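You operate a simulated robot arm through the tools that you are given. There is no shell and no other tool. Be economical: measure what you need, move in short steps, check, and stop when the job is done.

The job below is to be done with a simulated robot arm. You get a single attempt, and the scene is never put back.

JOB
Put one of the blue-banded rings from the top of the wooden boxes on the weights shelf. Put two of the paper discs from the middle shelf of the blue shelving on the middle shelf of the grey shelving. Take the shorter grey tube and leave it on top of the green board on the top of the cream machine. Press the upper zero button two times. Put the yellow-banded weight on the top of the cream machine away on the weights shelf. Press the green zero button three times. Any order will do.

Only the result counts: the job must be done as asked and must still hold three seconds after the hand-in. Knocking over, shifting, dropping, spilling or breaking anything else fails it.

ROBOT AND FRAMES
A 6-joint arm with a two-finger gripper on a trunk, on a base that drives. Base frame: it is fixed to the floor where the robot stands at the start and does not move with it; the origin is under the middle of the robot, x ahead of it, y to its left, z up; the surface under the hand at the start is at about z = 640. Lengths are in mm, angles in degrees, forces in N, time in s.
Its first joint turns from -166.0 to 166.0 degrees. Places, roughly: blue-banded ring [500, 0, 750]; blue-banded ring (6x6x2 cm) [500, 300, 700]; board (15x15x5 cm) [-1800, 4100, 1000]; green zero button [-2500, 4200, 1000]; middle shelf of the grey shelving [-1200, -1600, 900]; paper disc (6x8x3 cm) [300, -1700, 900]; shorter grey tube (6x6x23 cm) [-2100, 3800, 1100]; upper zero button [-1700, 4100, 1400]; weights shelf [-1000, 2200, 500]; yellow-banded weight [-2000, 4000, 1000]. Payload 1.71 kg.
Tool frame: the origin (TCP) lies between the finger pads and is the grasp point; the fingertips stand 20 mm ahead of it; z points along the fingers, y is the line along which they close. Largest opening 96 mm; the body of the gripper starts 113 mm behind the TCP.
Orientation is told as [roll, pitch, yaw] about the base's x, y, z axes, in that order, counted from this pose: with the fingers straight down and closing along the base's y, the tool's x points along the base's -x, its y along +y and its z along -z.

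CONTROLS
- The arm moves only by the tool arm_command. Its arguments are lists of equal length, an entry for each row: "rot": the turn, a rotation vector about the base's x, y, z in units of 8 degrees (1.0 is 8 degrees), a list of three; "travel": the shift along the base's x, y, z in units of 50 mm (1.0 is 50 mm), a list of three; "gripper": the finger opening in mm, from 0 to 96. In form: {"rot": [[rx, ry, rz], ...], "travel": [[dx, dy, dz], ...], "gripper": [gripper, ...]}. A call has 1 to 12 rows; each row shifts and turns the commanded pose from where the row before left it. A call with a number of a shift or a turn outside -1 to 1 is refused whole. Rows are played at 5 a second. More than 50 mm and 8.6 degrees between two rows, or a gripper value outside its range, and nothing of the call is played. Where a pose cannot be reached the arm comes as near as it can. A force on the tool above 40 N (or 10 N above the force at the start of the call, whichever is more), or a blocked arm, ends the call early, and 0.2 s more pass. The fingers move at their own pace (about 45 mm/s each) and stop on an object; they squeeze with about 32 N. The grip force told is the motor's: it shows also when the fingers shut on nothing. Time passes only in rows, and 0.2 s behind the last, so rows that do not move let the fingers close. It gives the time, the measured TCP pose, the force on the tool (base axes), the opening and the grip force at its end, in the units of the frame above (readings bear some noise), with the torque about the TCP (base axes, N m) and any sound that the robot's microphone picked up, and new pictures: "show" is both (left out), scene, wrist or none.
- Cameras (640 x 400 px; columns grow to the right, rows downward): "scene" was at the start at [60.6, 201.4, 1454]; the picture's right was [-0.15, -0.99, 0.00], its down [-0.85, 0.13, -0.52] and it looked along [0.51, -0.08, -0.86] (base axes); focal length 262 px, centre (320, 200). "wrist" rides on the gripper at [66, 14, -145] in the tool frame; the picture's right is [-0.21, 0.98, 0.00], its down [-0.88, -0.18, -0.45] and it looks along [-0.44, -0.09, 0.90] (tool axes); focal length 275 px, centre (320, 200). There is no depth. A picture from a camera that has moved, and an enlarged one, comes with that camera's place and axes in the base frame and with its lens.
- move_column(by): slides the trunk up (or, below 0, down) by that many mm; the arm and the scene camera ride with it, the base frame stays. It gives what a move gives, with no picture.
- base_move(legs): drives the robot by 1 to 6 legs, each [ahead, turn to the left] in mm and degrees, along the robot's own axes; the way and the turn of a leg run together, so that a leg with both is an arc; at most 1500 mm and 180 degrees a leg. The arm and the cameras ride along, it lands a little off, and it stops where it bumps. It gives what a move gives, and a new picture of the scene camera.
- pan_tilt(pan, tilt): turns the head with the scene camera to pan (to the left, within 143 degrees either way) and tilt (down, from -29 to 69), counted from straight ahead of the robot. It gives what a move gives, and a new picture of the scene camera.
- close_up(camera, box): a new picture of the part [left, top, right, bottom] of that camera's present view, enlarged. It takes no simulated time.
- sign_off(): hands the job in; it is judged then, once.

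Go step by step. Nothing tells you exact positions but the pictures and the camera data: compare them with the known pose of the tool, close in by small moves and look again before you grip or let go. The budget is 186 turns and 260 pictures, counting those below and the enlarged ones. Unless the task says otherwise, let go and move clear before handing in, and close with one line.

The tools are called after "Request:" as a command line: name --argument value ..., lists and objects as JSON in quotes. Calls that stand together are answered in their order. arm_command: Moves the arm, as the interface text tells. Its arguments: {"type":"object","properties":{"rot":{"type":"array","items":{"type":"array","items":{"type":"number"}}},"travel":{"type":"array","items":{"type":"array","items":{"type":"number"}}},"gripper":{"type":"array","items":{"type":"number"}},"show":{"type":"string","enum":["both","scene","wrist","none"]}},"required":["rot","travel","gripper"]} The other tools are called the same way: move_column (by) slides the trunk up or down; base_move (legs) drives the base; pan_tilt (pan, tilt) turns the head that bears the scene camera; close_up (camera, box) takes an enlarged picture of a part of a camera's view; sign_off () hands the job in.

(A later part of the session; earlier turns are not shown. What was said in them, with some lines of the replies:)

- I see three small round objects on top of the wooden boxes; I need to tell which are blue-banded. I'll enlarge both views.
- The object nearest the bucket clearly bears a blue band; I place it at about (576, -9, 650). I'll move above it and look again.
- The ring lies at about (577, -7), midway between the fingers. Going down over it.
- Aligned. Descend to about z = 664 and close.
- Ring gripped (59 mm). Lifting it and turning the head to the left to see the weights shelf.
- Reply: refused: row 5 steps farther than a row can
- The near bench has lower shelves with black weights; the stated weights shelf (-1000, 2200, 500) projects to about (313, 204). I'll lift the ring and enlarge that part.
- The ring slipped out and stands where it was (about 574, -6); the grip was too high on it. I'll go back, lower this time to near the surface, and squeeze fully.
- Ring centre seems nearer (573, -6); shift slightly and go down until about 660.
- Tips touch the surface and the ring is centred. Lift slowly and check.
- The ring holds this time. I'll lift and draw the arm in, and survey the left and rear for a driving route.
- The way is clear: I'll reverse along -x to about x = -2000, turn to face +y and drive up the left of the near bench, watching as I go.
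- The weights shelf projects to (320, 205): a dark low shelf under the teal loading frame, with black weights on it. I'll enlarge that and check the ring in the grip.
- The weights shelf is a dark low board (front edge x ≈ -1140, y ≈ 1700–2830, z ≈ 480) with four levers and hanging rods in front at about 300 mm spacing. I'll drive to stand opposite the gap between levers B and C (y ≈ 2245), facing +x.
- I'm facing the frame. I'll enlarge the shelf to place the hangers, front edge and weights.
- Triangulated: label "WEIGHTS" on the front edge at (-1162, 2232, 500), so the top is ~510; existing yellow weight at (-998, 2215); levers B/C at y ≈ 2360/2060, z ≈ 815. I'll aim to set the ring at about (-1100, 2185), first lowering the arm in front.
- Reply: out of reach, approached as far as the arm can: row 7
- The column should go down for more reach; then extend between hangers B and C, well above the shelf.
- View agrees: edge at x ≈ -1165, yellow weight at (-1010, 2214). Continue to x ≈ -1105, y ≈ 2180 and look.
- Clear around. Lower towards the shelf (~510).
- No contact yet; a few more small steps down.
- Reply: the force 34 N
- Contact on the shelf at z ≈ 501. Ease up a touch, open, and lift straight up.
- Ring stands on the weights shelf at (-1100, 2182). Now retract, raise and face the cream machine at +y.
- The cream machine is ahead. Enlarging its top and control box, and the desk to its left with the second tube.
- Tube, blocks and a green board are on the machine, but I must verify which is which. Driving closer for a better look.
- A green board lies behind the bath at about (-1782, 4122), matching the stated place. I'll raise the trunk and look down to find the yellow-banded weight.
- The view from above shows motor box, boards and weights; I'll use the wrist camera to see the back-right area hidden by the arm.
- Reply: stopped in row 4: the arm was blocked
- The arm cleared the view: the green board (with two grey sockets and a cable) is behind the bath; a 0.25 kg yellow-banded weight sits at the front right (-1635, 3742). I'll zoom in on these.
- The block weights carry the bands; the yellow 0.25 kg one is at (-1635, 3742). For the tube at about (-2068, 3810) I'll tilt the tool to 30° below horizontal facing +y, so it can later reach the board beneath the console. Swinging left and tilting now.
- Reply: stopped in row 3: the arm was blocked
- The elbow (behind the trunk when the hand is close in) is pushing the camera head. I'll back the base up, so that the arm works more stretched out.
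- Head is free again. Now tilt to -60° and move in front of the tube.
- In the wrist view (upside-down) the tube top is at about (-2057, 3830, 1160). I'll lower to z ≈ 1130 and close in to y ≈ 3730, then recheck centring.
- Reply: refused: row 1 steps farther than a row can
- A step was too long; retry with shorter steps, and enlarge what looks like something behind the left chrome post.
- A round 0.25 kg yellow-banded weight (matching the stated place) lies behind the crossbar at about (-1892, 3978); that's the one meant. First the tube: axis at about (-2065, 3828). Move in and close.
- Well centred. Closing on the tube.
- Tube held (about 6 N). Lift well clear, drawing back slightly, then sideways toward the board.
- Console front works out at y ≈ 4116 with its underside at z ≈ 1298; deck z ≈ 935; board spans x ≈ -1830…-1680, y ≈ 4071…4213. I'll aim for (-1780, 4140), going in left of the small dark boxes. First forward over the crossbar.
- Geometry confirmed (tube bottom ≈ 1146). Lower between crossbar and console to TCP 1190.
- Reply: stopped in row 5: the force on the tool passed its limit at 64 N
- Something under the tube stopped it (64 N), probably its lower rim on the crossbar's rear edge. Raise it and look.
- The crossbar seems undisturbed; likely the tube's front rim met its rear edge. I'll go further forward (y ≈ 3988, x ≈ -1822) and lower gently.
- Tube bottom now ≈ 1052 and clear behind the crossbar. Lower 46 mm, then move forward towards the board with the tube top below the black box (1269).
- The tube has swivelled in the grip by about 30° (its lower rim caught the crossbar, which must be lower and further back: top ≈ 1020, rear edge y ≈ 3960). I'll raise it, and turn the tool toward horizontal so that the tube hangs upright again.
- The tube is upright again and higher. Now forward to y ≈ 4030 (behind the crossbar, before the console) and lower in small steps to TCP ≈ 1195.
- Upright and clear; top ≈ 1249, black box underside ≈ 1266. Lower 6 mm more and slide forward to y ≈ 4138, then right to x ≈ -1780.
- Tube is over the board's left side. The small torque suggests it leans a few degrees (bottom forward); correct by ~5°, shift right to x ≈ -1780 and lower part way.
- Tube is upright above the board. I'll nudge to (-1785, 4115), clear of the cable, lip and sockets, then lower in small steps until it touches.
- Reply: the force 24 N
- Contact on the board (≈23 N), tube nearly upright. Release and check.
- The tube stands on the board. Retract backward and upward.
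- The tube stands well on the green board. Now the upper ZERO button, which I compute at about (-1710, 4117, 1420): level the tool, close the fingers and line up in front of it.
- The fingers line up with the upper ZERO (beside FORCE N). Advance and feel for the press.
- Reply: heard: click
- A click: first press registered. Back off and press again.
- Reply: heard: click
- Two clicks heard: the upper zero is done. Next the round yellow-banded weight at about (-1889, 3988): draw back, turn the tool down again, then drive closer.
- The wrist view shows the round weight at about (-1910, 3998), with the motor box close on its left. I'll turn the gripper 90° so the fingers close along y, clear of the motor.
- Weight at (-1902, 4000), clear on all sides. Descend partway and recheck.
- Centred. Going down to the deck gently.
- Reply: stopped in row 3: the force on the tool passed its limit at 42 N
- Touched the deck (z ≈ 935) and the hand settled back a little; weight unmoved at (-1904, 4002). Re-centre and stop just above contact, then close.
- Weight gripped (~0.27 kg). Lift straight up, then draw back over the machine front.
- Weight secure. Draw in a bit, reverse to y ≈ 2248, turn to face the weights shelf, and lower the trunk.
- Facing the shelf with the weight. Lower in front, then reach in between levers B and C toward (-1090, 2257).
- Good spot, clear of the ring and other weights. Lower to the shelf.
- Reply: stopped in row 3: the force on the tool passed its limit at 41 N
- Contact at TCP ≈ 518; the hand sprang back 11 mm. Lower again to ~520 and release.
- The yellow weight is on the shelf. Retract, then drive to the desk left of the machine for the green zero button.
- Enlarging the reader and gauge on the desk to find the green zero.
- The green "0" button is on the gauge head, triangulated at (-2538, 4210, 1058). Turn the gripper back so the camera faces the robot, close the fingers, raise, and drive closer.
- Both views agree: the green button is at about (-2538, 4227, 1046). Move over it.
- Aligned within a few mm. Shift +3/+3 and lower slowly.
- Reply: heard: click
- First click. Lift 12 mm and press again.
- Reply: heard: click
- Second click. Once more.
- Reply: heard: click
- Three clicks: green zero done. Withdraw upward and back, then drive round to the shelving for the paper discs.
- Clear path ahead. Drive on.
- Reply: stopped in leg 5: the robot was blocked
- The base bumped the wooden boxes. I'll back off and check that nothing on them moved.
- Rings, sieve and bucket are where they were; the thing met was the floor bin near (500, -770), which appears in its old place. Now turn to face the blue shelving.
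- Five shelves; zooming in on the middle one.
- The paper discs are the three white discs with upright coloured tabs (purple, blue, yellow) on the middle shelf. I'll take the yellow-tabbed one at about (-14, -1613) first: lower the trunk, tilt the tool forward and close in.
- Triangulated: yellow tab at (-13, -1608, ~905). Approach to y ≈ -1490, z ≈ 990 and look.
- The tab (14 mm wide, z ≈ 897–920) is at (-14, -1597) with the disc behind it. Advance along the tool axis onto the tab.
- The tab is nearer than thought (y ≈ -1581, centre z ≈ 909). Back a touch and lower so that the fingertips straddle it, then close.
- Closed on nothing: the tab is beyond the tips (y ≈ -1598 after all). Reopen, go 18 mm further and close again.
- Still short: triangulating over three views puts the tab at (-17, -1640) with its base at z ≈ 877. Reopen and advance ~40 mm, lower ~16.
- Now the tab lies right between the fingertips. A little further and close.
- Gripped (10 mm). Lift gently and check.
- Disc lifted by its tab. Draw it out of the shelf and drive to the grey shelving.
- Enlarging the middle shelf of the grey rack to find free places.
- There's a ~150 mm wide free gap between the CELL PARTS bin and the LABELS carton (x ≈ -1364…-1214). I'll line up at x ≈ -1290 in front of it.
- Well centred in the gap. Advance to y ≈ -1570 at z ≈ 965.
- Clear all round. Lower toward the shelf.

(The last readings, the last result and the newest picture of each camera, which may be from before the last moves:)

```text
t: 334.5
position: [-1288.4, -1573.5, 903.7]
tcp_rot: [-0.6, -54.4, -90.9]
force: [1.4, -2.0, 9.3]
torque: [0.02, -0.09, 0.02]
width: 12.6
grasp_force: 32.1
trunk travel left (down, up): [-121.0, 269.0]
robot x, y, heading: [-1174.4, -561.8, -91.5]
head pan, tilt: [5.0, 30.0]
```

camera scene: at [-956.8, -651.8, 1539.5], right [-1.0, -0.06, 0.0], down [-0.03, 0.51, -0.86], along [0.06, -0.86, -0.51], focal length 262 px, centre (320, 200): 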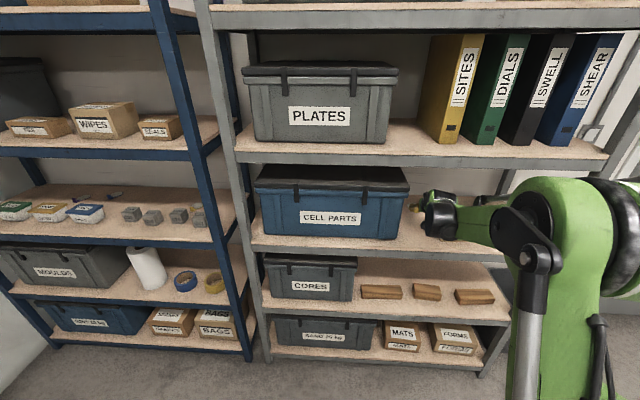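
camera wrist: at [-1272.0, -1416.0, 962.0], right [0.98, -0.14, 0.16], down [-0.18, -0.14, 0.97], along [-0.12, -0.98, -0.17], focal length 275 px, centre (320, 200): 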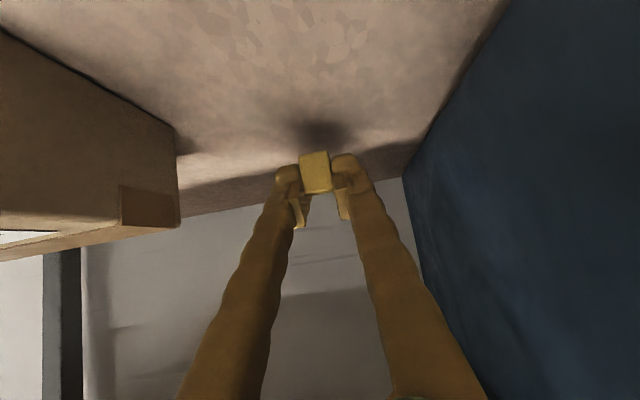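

Contact (9 N). Release the tab, widen modestly and withdraw along the tool axis.

Request:
arm_command --rot '[[0, 0, 0], [0, 0, 0], [0, 0, 0], [0, 0, 0], [0, 0, 0], [0, 0, 0], [0, 0, 0]]' --travel '[[0, 0, 0.02], [0, 0, 0], [0, 0, 0], [0, 0.3, 0.25], [0, 0.5, 0.4], [0, 0.5, 0.4], [0, 0.5, 0.2]]' --gripper '[20, 40, 46, 46, 46, 46, 46]' --show "wrist"

```text
t: 336.1
position: [-1289.5, -1484.7, 964.4]
tcp_rot: [-0.6, -54.4, -91.0]
force: [-0.4, 0.3, 0.6]
torque: [0.03, -0.01, -0.01]
width: 46.1
grasp_force: 0.0
trunk travel left (down, up): [-121.0, 269.0]
robot x, y, heading: [-1172.1, -564.7, -91.5]
head pan, tilt: [5.0, 30.0]
camera wrist: at [-1272.3, -1327.6, 995.3], right [0.98, -0.14, 0.16], down [-0.18, -0.14, 0.97], along [-0.12, -0.98, -0.17], focal length 275 px, centre (320, 200)
```

wrist: 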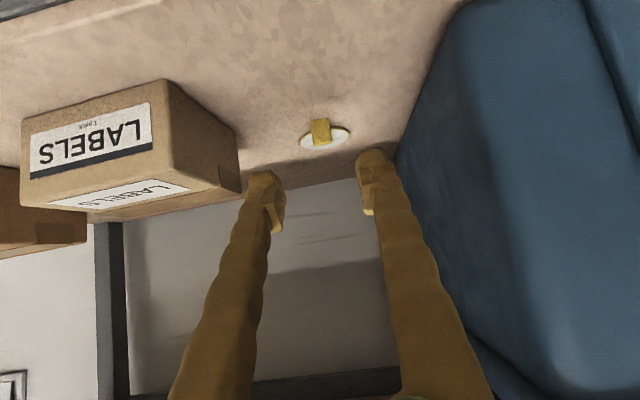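

First disc is on the grey shelf. For the next (blue-tabbed) one behind the boxes the camera under the hand would hit the boxes, so I'll withdraw and roll the gripper 180° about its own axis, bringing the camera on top.

Request:
arm_command --rot '[[0, 0, 0], [0, 0, 0], [0, 0, 0], [0, 0, 0], [0, 0, 0]]' --travel '[[0, 0.9, 0.2], [0, 0.9, 0.2], [0, 0.9, 0.2], [0, 0.9, 0.2], [0, 0.8, 0.2]]' --gripper '[46, 46, 46, 46, 46]' --show "none"

Request:
arm_command --rot '[[0, -0.8, -0.57], [0, -0.8, -0.57], [0, -0.8, -0.57], [0, -0.8, -0.57], [0, -0.8, -0.57], [0, -0.8, -0.57], [0, -0.8, -0.57], [0, -0.8, -0.57], [0, -0.8, -0.57], [0, -0.8, -0.57], [0, -0.8, -0.57], [0, 0, 0]]' --travel '[[0, 0, 0], [0, 0, 0], [0, 0, 0], [0, 0, 0], [0, 0, 0], [0, 0, 0], [0, 0, 0], [0, 0, 0], [0, 0, 0], [0, 0, 0], [0, 0, 0], [0, 0, 0]]' --gripper '[46, 46, 46, 46, 46, 46, 46, 46, 46, 46, 46, 46]' --show "none"

```text
t: 337.3
position: [-1288.9, -1263.5, 1014.2]
tcp_rot: [-0.5, -54.4, -91.0]
force: [0.4, 0.7, 0.5]
torque: [-0.03, 0.0, 0.02]
width: 46.0
grasp_force: 0.1
trunk travel left (down, up): [-121.0, 269.0]
robot x, y, heading: [-1170.3, -564.1, -91.3]
head pan, tilt: [5.0, 30.0]
```

```text
t: 339.9
position: [-1288.5, -1263.2, 1015.6]
tcp_rot: [53.2, -2.4, -178.3]
force: [-0.3, -0.6, 0.7]
torque: [-0.03, 0.02, 0.0]
width: 45.7
grasp_force: 0.0
trunk travel left (down, up): [-121.0, 269.0]
robot x, y, heading: [-1173.3, -564.3, -91.4]
head pan, tilt: [5.0, 30.0]
```

Half-way; another 92°.

Request:
arm_command --rot '[[0, -0.81, -0.58], [0, -0.81, -0.58], [0, -0.81, -0.58], [0, -0.81, -0.58], [0, -0.81, -0.58], [0, -0.81, -0.58], [0, -0.81, -0.58], [0, -0.81, -0.58], [0, -0.81, -0.58], [0, -0.81, -0.58], [0, -0.81, -0.58], [0, -0.5, -0.36]]' --travel '[[0, 0, 0], [0, 0, 0], [0, 0, 0], [0, 0, 0], [0, 0, 0], [0, 0, 0], [0, 0, 0], [0, 0, 0], [0, 0, 0], [0, 0, 0], [0, 0, 0], [0, 0, 0]]' --gripper '[46, 46, 46, 46, 46, 46, 46, 46, 46, 46, 46, 46]' --show "wrist"

```text
t: 342.5
position: [-1289.1, -1264.2, 1014.6]
tcp_rot: [-0.7, 54.4, 90.5]
force: [-0.2, 0.5, 0.0]
torque: [0.02, 0.02, 0.01]
width: 46.1
grasp_force: 0.0
trunk travel left (down, up): [-121.0, 269.0]
robot x, y, heading: [-1169.8, -560.6, -91.3]
head pan, tilt: [5.0, 30.0]
camera wrist: at [-1305.7, -1182.7, 1152.4], right [-0.98, 0.1, -0.17], down [0.17, 0.88, -0.45], along [0.11, -0.47, -0.88], focal length 275 px, centre (320, 200)
```

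wrist: 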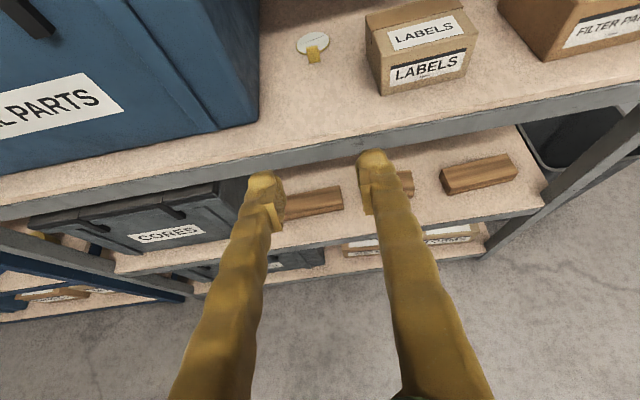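

Camera is now on top and the first disc is seen lying flat on the grey shelf. Drive back to the blue shelving.

Request:
base_move --legs '[[0, 91.3], [1135, 0], [0, -90]]'

Request:
arm_command --rot '[[0, 0, 0], [0, 0, 0], [0, 0, 0], [0, 0, 0], [0, 0, 0], [0, 0, 0]]' --travel '[[0.8, -0.4, 0], [0.8, -0.4, 0], [0.9, 0, 0], [0.9, 0, 0], [0.9, 0, 0], [0.6, 0, 0]]' --gripper '[46, 46, 46, 46, 46, 46]'

```text
t: 362.2
position: [-113.4, -1250.8, 1014.5]
tcp_rot: [-0.4, 54.3, 94.0]
force: [0.3, -0.6, -0.7]
torque: [-0.01, 0.01, 0.01]
width: 46.1
grasp_force: 0.1
trunk travel left (down, up): [-121.0, 269.0]
robot x, y, heading: [-32.6, -548.3, -88.1]
head pan, tilt: [5.0, 30.0]
camera scene: at [186.2, -621.7, 1539.5], right [-0.99, -0.12, 0.0], down [-0.06, 0.51, -0.86], along [0.1, -0.85, -0.51], focal length 262 px, centre (320, 200)
```

scene: 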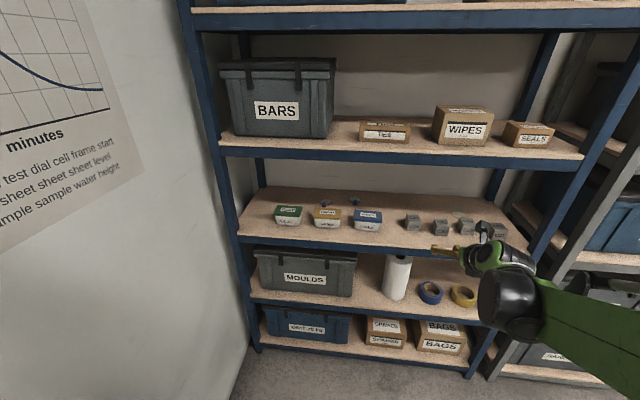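

```text
t: 363.6
position: [15.2, -1277.8, 1025.4]
tcp_rot: [-1.3, 55.4, 95.8]
force: [-0.2, 0.4, -0.6]
torque: [-0.03, 0.03, -0.01]
width: 46.2
grasp_force: 0.1
out of reach, approached as far as the arm can: row 3, 4, 5, 6
trunk travel left (down, up): [-121.0, 269.0]
robot x, y, heading: [-36.0, -546.4, -88.1]
head pan, tilt: [5.0, 30.0]
camera scene: at [186.5, -620.8, 1539.6], right [-0.99, -0.12, 0.0], down [-0.06, 0.51, -0.86], along [0.1, -0.85, -0.51], focal length 262 px, centre (320, 200)
camera wrist: at [-10.5, -1196.4, 1161.7], right [-0.98, 0.0, -0.18], down [0.09, 0.88, -0.47], along [0.16, -0.48, -0.87], focal length 275 px, centre (320, 200)
```

scene: 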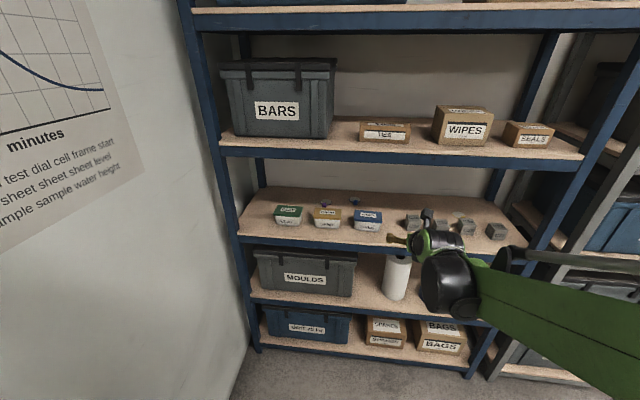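
wrist: 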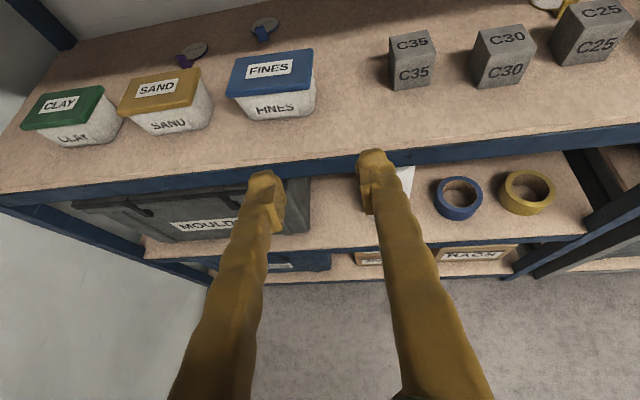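

The wrist limit needs the tool to yaw with the arm. I'll turn the tool ~8° to the left so it points radially at the disc.

Request:
arm_command --rot '[[0, 0, 0.5], [0, 0, 0.4], [0, 0, 0]]' --travel '[[0, -0.3, 0], [0, -0.3, 0], [0, 0, 0]]' --gripper '[46, 46, 46]'

```text
t: 364.4
position: [15.8, -1309.4, 1025.1]
tcp_rot: [-0.3, 55.1, 101.2]
force: [-0.2, -0.4, -0.1]
torque: [0.0, 0.02, 0.04]
width: 46.1
grasp_force: 0.2
trunk travel left (down, up): [-121.0, 269.0]
robot x, y, heading: [-33.1, -547.9, -88.0]
head pan, tilt: [5.0, 30.0]
camera scene: at [186.2, -622.0, 1539.5], right [-0.99, -0.12, 0.0], down [-0.06, 0.51, -0.86], along [0.1, -0.85, -0.51], focal length 262 px, centre (320, 200)
camera wrist: at [-16.6, -1230.7, 1161.1], right [-0.98, -0.08, -0.17], down [0.01, 0.89, -0.46], along [0.19, -0.46, -0.87], focal length 275 px, centre (320, 200)
```

scene: 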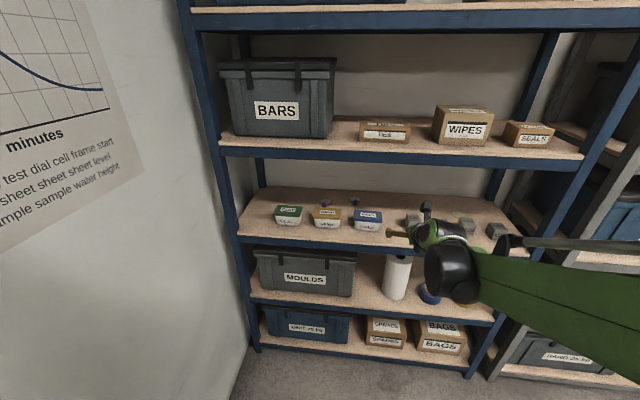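
wrist: 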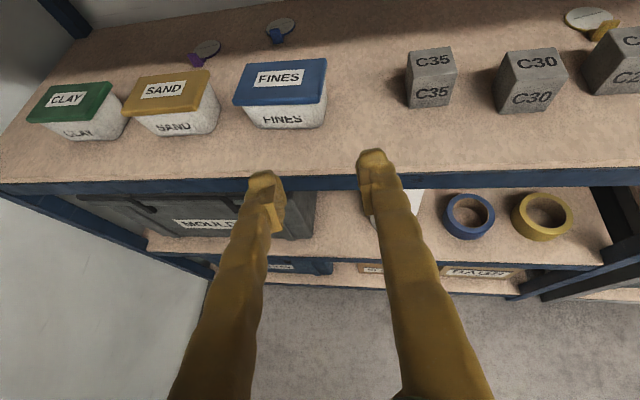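

Blue tab confirmed at (147, -1692). Advance over the FINES box at a safe height.

Request:
arm_command --rot '[[0, 0, 0.2], [0, 0, 0.2], [0, 0, 0], [0, 0, 0], [0, 0, 0], [0, 0, 0], [0, 0, 0]]' --travel '[[0.34, -0.8, 0], [0.34, -0.8, 0], [0.34, -0.8, 0], [0.34, -0.8, 0], [0.34, -0.8, -0.1], [0.34, -0.8, -0.1], [0.3, -0.8, -0.1]]' --gripper '[46, 46, 46, 46, 46, 46, 46]'

Request:
close_up --camera "scene" --box '[250, 170, 450, 290]'

```text
t: 366.0
position: [131.2, -1590.8, 1009.2]
tcp_rot: [-0.4, 55.2, 104.2]
force: [-0.4, 0.2, 0.8]
torque: [0.02, 0.02, -0.01]
width: 46.3
grasp_force: 0.0
trunk travel left (down, up): [-121.0, 269.0]
robot x, y, heading: [-36.7, -547.6, -88.2]
head pan, tilt: [5.0, 30.0]
camera scene: at [186.0, -621.3, 1539.6], right [-0.99, -0.12, 0.0], down [-0.06, 0.51, -0.86], along [0.1, -0.85, -0.51], focal length 262 px, centre (320, 200)
camera wrist: at [95.7, -1514.0, 1145.6], right [-0.98, -0.14, -0.17], down [-0.04, 0.88, -0.47], along [0.22, -0.45, -0.87], focal length 275 px, centre (320, 200)
```

scene: 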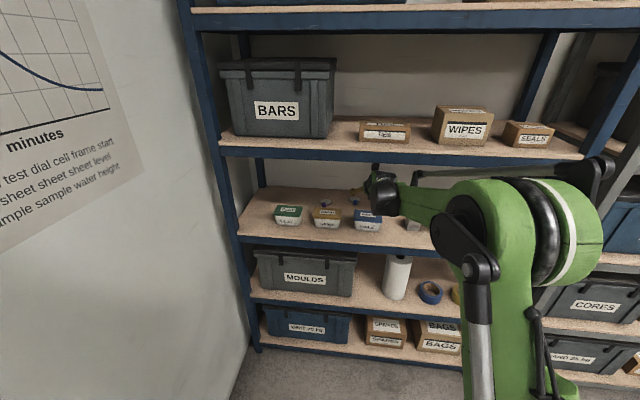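
wrist: 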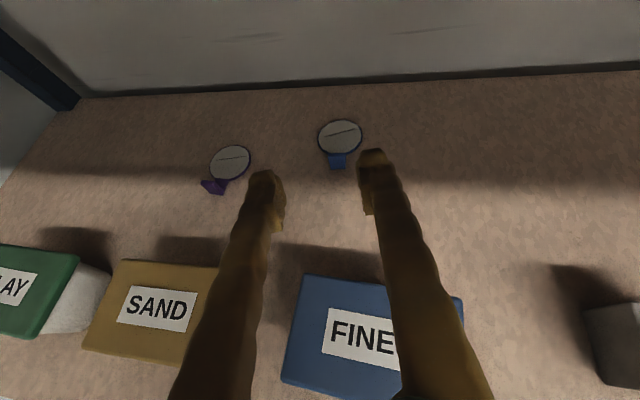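

```text
3.20 times, centred on (350, 230) of scene
camera zoom: at [186.0, -621.3, 1539.6], right [-0.99, -0.12, 0.0], down [-0.06, 0.51, -0.86], along [0.1, -0.85, -0.51], focal length 839 px, centre (224, 104)
```

zoom: 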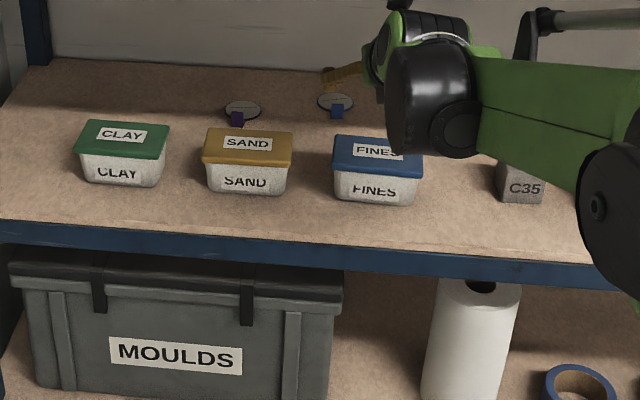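

Excellent view: blue tab at (147, -1694). Descend toward it.

Request:
arm_command --rot '[[0, 0, 0], [0, 0, 0], [0, 0, 0], [0, 0, 0]]' --travel '[[0.08, -0.55, -0.55], [0.08, -0.55, -0.55], [0.06, -0.5, -0.45], [0, 0, 0]]' --gripper '[46, 46, 46, 46]' --show "wrist"

Request:
close_up --camera "wrist" --box '[220, 90, 460, 240]'

```text
t: 367.0
position: [140.8, -1672.9, 931.8]
tcp_rot: [-0.6, 55.2, 104.4]
force: [0.0, 0.2, 0.2]
torque: [0.0, 0.01, -0.03]
width: 46.1
grasp_force: 0.2
trunk travel left (down, up): [-121.0, 269.0]
robot x, y, heading: [-34.1, -548.5, -88.3]
head pan, tilt: [5.0, 30.0]
camera wrist: at [105.8, -1595.8, 1069.2], right [-0.98, -0.14, -0.17], down [-0.04, 0.88, -0.46], along [0.22, -0.45, -0.87], focal length 275 px, centre (320, 200)
```

wrist: 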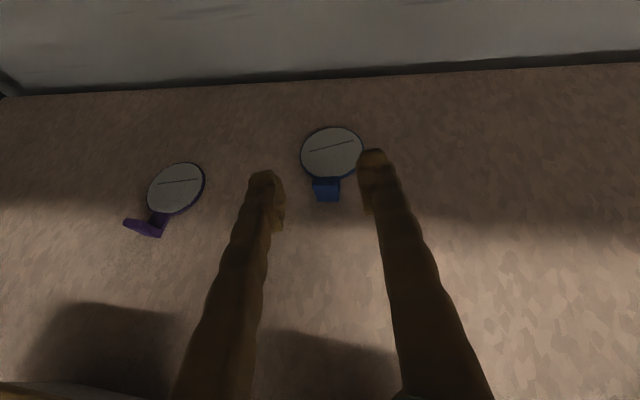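

```text
2.67 times, centred on (340, 165) of wrist
camera zoom: at [105.8, -1595.8, 1069.2], right [-0.98, -0.14, -0.17], down [-0.04, 0.88, -0.46], along [0.22, -0.45, -0.87], focal length 734 px, centre (267, 293)
```

zoom: 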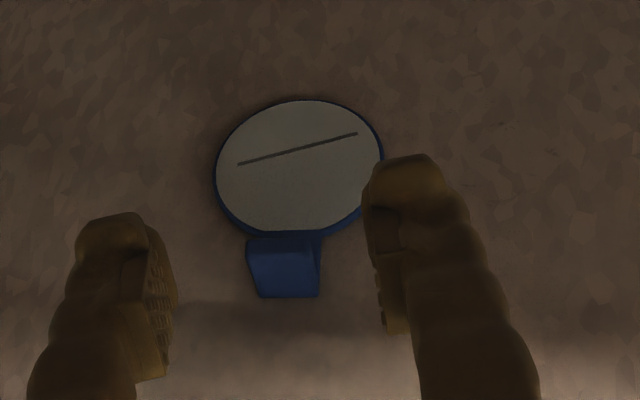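

Request:
arm_command --rot '[[0, 0, 0], [0, 0, 0], [0, 0, 0]]' --travel '[[0.07, -0.2, -0.25], [0.05, -0.18, -0.26], [0, 0, 0]]' --gripper '[46, 46, 46]' --show "none"

Request:
close_up --camera "wrist" --box '[220, 90, 460, 240]'

```text
t: 367.8
position: [146.5, -1689.0, 908.1]
tcp_rot: [-0.4, 55.2, 104.4]
force: [0.2, 0.5, 0.6]
torque: [0.0, -0.03, 0.01]
width: 46.1
grasp_force: 0.1
trunk travel left (down, up): [-121.0, 269.0]
robot x, y, heading: [-37.5, -543.8, -87.7]
head pan, tilt: [5.0, 30.0]
```

```text
2.67 times, centred on (340, 165) of wrist
camera zoom: at [111.8, -1613.5, 1043.7], right [-0.98, -0.14, -0.17], down [-0.04, 0.88, -0.46], along [0.22, -0.45, -0.87], focal length 734 px, centre (267, 293)
```

zoom: 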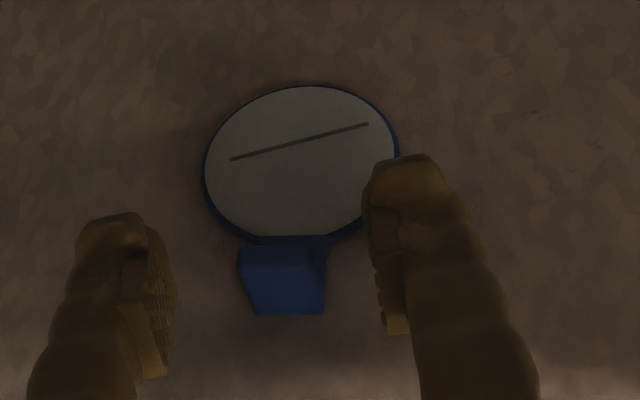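

Request:
arm_command --rot '[[0, 0, 0], [0, 0, 0], [0, 0, 0], [0, 0, 0], [0, 0, 0]]' --travel '[[0.02, -0.12, -0.07], [0, 0, 0], [0, 0, 0], [0, 0, 0], [0, 0, 0]]' --gripper '[46, 0, 0, 0, 0]' --show "wrist"

```text
t: 369.0
position: [148.6, -1695.9, 904.2]
tcp_rot: [-0.4, 55.2, 104.4]
force: [-0.3, -0.4, -0.1]
torque: [0.0, 0.01, 0.01]
width: 11.6
grasp_force: 32.1
trunk travel left (down, up): [-121.0, 269.0]
robot x, y, heading: [-30.7, -544.2, -87.9]
head pan, tilt: [5.0, 30.0]
camera wrist: at [112.9, -1619.4, 1040.6], right [-0.98, -0.14, -0.17], down [-0.04, 0.88, -0.46], along [0.22, -0.45, -0.87], focal length 275 px, centre (320, 200)
```

wrist: 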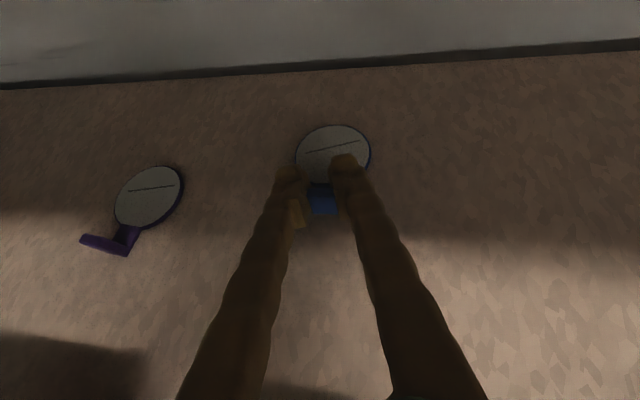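

Gripped (11.6 mm). Lift and check.

Request:
arm_command --rot '[[0, 0, 0], [0, 0, 0], [0, 0, 0], [0, 0, 0], [0, 0, 0]]' --travel '[[0, 0, 0.2], [0, 0, 0.5], [0, 0, 0.7], [0, 0, 0.7], [0, 0, 0]]' --gripper '[0, 0, 0, 0, 0]' --show "wrist"

```text
t: 370.2
position: [149.4, -1695.9, 1007.8]
tcp_rot: [-0.5, 55.3, 104.4]
force: [0.4, 0.5, -0.5]
torque: [0.03, 0.01, -0.02]
width: 11.0
grasp_force: 32.6
trunk travel left (down, up): [-121.0, 269.0]
robot x, y, heading: [-38.7, -545.1, -88.5]
head pan, tilt: [5.0, 30.0]
camera wrist: at [114.4, -1619.4, 1144.4], right [-0.98, -0.14, -0.17], down [-0.04, 0.88, -0.46], along [0.22, -0.45, -0.87], focal length 275 px, centre (320, 200)
```

wrist: 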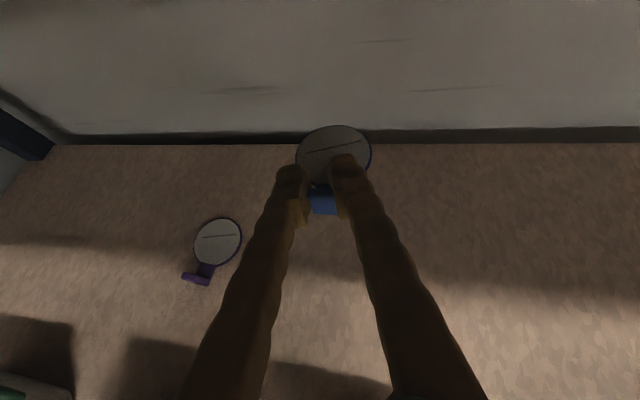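

Second disc lifted. Draw it out and drive to the grey shelving.

Request:
arm_command --rot '[[0, 0, 0], [0, 0, 0], [0, 0, 0], [0, 0, 0], [0, 0, 0], [0, 0, 0], [0, 0, 0], [0, 0, 0], [0, 0, 0], [0, 0, -0.4]]' --travel '[[-0.28, 0.9, 0], [-0.28, 0.92, 0], [-0.28, 0.92, 0], [-0.28, 0.92, 0], [-0.28, 0.92, 0], [-0.28, 0.92, 0], [-0.28, 0.92, 0], [-0.28, 0.92, 0], [-0.28, 0.92, 0], [-0.5, 0, 0]]' --gripper '[0, 0, 0, 0, 0, 0, 0, 0, 0, 0]' --show "none"

Request:
base_move --legs '[[0, -92], [1140, 0], [0, 90]]'

```text
t: 372.4
position: [-2.1, -1278.8, 1009.1]
tcp_rot: [-0.5, 55.1, 101.2]
force: [0.3, 0.1, -0.6]
torque: [-0.01, -0.01, 0.0]
width: 11.0
grasp_force: 32.0
trunk travel left (down, up): [-121.0, 269.0]
robot x, y, heading: [-38.3, -548.8, -88.2]
head pan, tilt: [5.0, 30.0]
```

```text
t: 392.3
position: [-1181.6, -1284.8, 1008.0]
tcp_rot: [-0.3, 55.2, 99.7]
force: [0.0, -0.3, -0.3]
torque: [0.02, -0.02, 0.0]
width: 12.4
grasp_force: 31.9
trunk travel left (down, up): [-121.0, 269.0]
robot x, y, heading: [-1198.2, -553.0, -89.7]
head pan, tilt: [5.0, 30.0]
camera scene: at [-980.3, -631.3, 1539.5], right [-1.0, -0.1, 0.0], down [-0.05, 0.51, -0.86], along [0.08, -0.85, -0.51], focal length 262 px, centre (320, 200)
```

scene: 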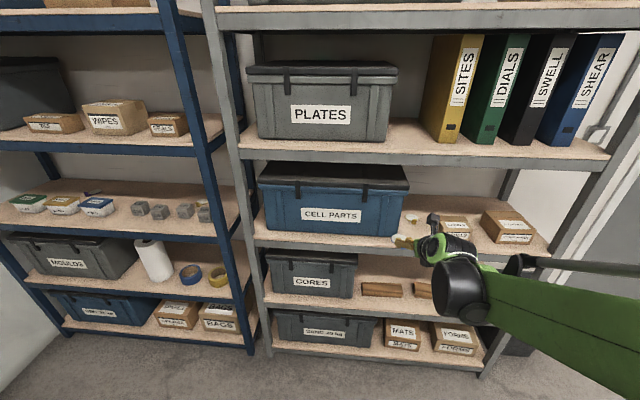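

Now swing to x ≈ -1289 and straighten the tool's yaw.

Request:
arm_command --rot '[[0, 0, 0], [0, 0, -0.4], [0, 0, -0.4], [0, 0, -0.4], [0, 0, 0]]' --travel '[[-0.6, -0.4, 0], [-0.6, -0.3, 0], [-0.6, 0, 0], [-0.35, 0, 0], [0, 0, 0]]' --gripper '[0, 0, 0, 0, 0]' --show "wrist"

```text
t: 393.5
position: [-1289.2, -1307.9, 1017.7]
tcp_rot: [-0.1, 55.9, 90.4]
force: [-0.9, -2.0, -1.1]
torque: [0.07, -0.02, -0.01]
width: 12.4
grasp_force: 32.1
trunk travel left (down, up): [-121.0, 269.0]
robot x, y, heading: [-1199.9, -549.7, -89.5]
head pan, tilt: [5.0, 30.0]
camera wrist: at [-1305.1, -1222.8, 1153.1], right [-0.98, 0.11, -0.17], down [0.18, 0.86, -0.48], along [0.1, -0.5, -0.86], focal length 275 px, centre (320, 200)
```

wrist: 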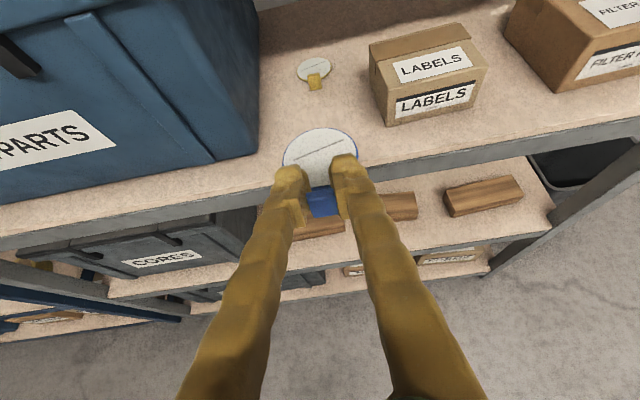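

Place the second disc in front of the first: TCP to y ≈ -1470. Advance and lower part way.

Request:
arm_command --rot '[[0, 0, 0], [0, 0, 0], [0, 0, 0], [0, 0, 0], [0, 0, 0], [0, 0, 0]]' --travel '[[0, -0.7, -0.3], [0, -0.8, -0.3], [0, -0.8, -0.3], [0, -0.8, -0.3], [0, 0, -0.4], [0, 0, 0]]' --gripper '[0, 0, 0, 0, 0, 0]' --show "wrist"

```text
t: 394.9
position: [-1287.4, -1458.6, 937.4]
tcp_rot: [-0.2, 56.0, 90.4]
force: [-0.8, 0.0, 0.8]
torque: [0.04, 0.0, -0.01]
width: 12.6
grasp_force: 32.2
trunk travel left (down, up): [-121.0, 269.0]
robot x, y, heading: [-1197.8, -549.8, -89.4]
head pan, tilt: [5.0, 30.0]
camera wrist: at [-1303.4, -1374.2, 1072.5], right [-0.98, 0.11, -0.17], down [0.18, 0.86, -0.48], along [0.1, -0.5, -0.86], focal length 275 px, centre (320, 200)
```

wrist: 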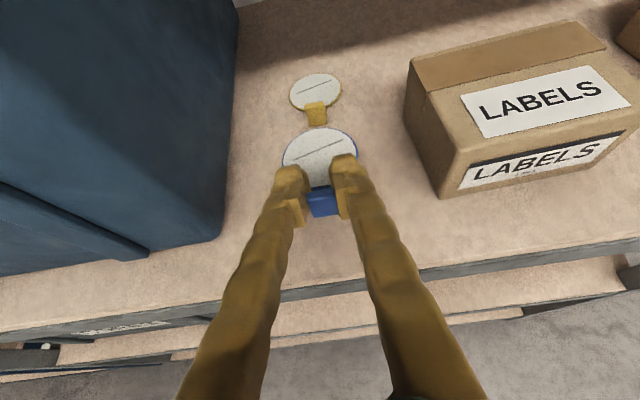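

Request:
arm_command --rot '[[0, 0, 0], [0, 0, 0], [0, 0, 0], [0, 0, 0]]' --travel '[[0, 0, -0.3], [0, 0, -0.2], [0, 0, -0.08], [0, 0, 0]]' --gripper '[0, 0, 0, 0]' --show "none"

Request:
arm_command --rot '[[0, 0, 0], [0, 0, 0], [0, 0, 0]]' --travel '[[0, 0, -0.04], [0, 0, -0.03], [0, 0, 0]]' --gripper '[0, 0, 0]' --show "wrist"

```text
t: 395.9
position: [-1289.2, -1459.7, 908.1]
tcp_rot: [-0.2, 55.9, 90.3]
force: [-0.3, -0.1, 0.2]
torque: [-0.03, 0.02, 0.0]
width: 12.4
grasp_force: 32.1
trunk travel left (down, up): [-121.0, 269.0]
robot x, y, heading: [-1198.0, -551.6, -89.5]
head pan, tilt: [5.0, 30.0]
```

```text
t: 396.7
position: [-1288.6, -1459.3, 906.9]
tcp_rot: [-0.2, 56.0, 90.4]
force: [1.0, 0.1, 0.1]
torque: [-0.01, 0.01, -0.02]
width: 12.3
grasp_force: 31.6
trunk travel left (down, up): [-121.0, 269.0]
robot x, y, heading: [-1197.6, -550.3, -89.4]
head pan, tilt: [5.0, 30.0]
camera wrist: at [-1304.1, -1375.3, 1041.0], right [-0.98, 0.11, -0.17], down [0.18, 0.86, -0.48], along [0.1, -0.5, -0.86], focal length 275 px, centre (320, 200)
```

wrist: 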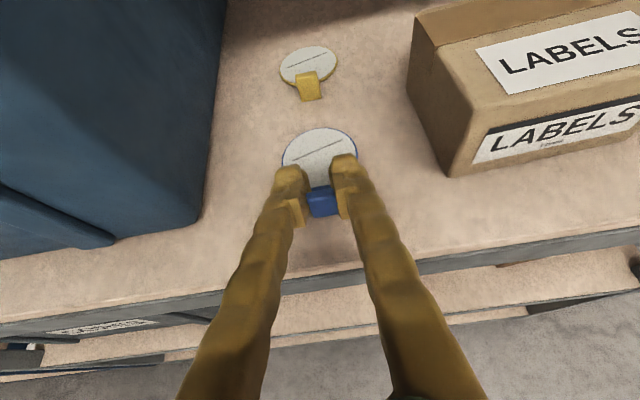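

Request:
arm_command --rot '[[0, 0, 0], [0, 0, 0], [0, 0, 0]]' --travel '[[0, 0, -0.04], [0, 0, -0.04], [0, 0, 0]]' --gripper '[0, 0, 0]' --show "none"

```text
t: 397.5
position: [-1289.0, -1459.6, 904.4]
tcp_rot: [-0.1, 56.1, 90.4]
force: [-1.0, -8.0, 23.2]
torque: [-0.15, 0.06, -0.02]
width: 12.6
grasp_force: 32.3
trunk travel left (down, up): [-121.0, 269.0]
robot x, y, heading: [-1198.1, -552.1, -89.8]
head pan, tilt: [5.0, 30.0]
```

Contact. Ease up, release, and withdraw along the tool axis.

Request:
arm_command --rot '[[0, 0, 0], [0, 0, 0], [0, 0, 0], [0, 0, 0], [0, 0, 0], [0, 0, 0], [0, 0, 0], [0, 0, 0]]' --travel '[[0, 0, 0.03], [0, 0, 0], [0, 0, 0], [0, 0.3, 0.25], [0, 0.5, 0.4], [0, 0.6, 0.4], [0, 0.9, 0.2], [0, 0.9, 0]]' --gripper '[20, 40, 46, 46, 46, 46, 46, 46]' --show "wrist"

```text
t: 399.3
position: [-1290.6, -1301.0, 967.9]
tcp_rot: [-0.2, 56.0, 90.4]
force: [-0.3, 0.0, -0.5]
torque: [0.03, 0.03, -0.01]
width: 45.9
grasp_force: 0.0
trunk travel left (down, up): [-121.0, 269.0]
robot x, y, heading: [-1202.3, -549.4, -89.4]
head pan, tilt: [5.0, 30.0]
camera wrist: at [-1306.0, -1215.7, 1102.5], right [-0.98, 0.11, -0.17], down [0.18, 0.86, -0.48], along [0.1, -0.5, -0.86], focal length 275 px, centre (320, 200)
```

wrist: 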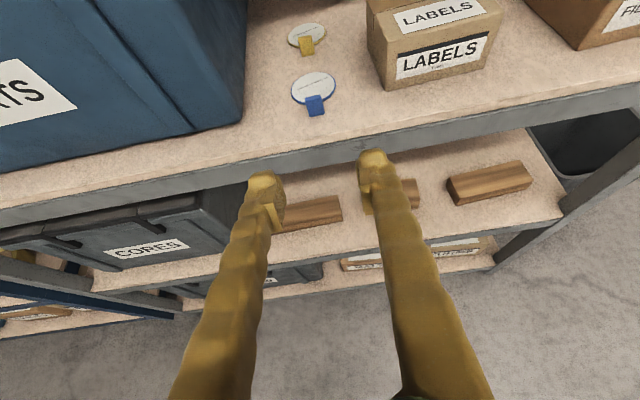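

Both discs lie flat on the middle shelf of the grey rack and the hand is clear. The ring, weight, tube and both buttons are done too, so I'm handing in.

Request:
sign_off

```text
The job is handed in.
```

I did all six parts of the job and handed it in; on the way the base bumped the floor bin near the blue shelving once, and the bin and the boxes beside it looked undisturbed afterwards.
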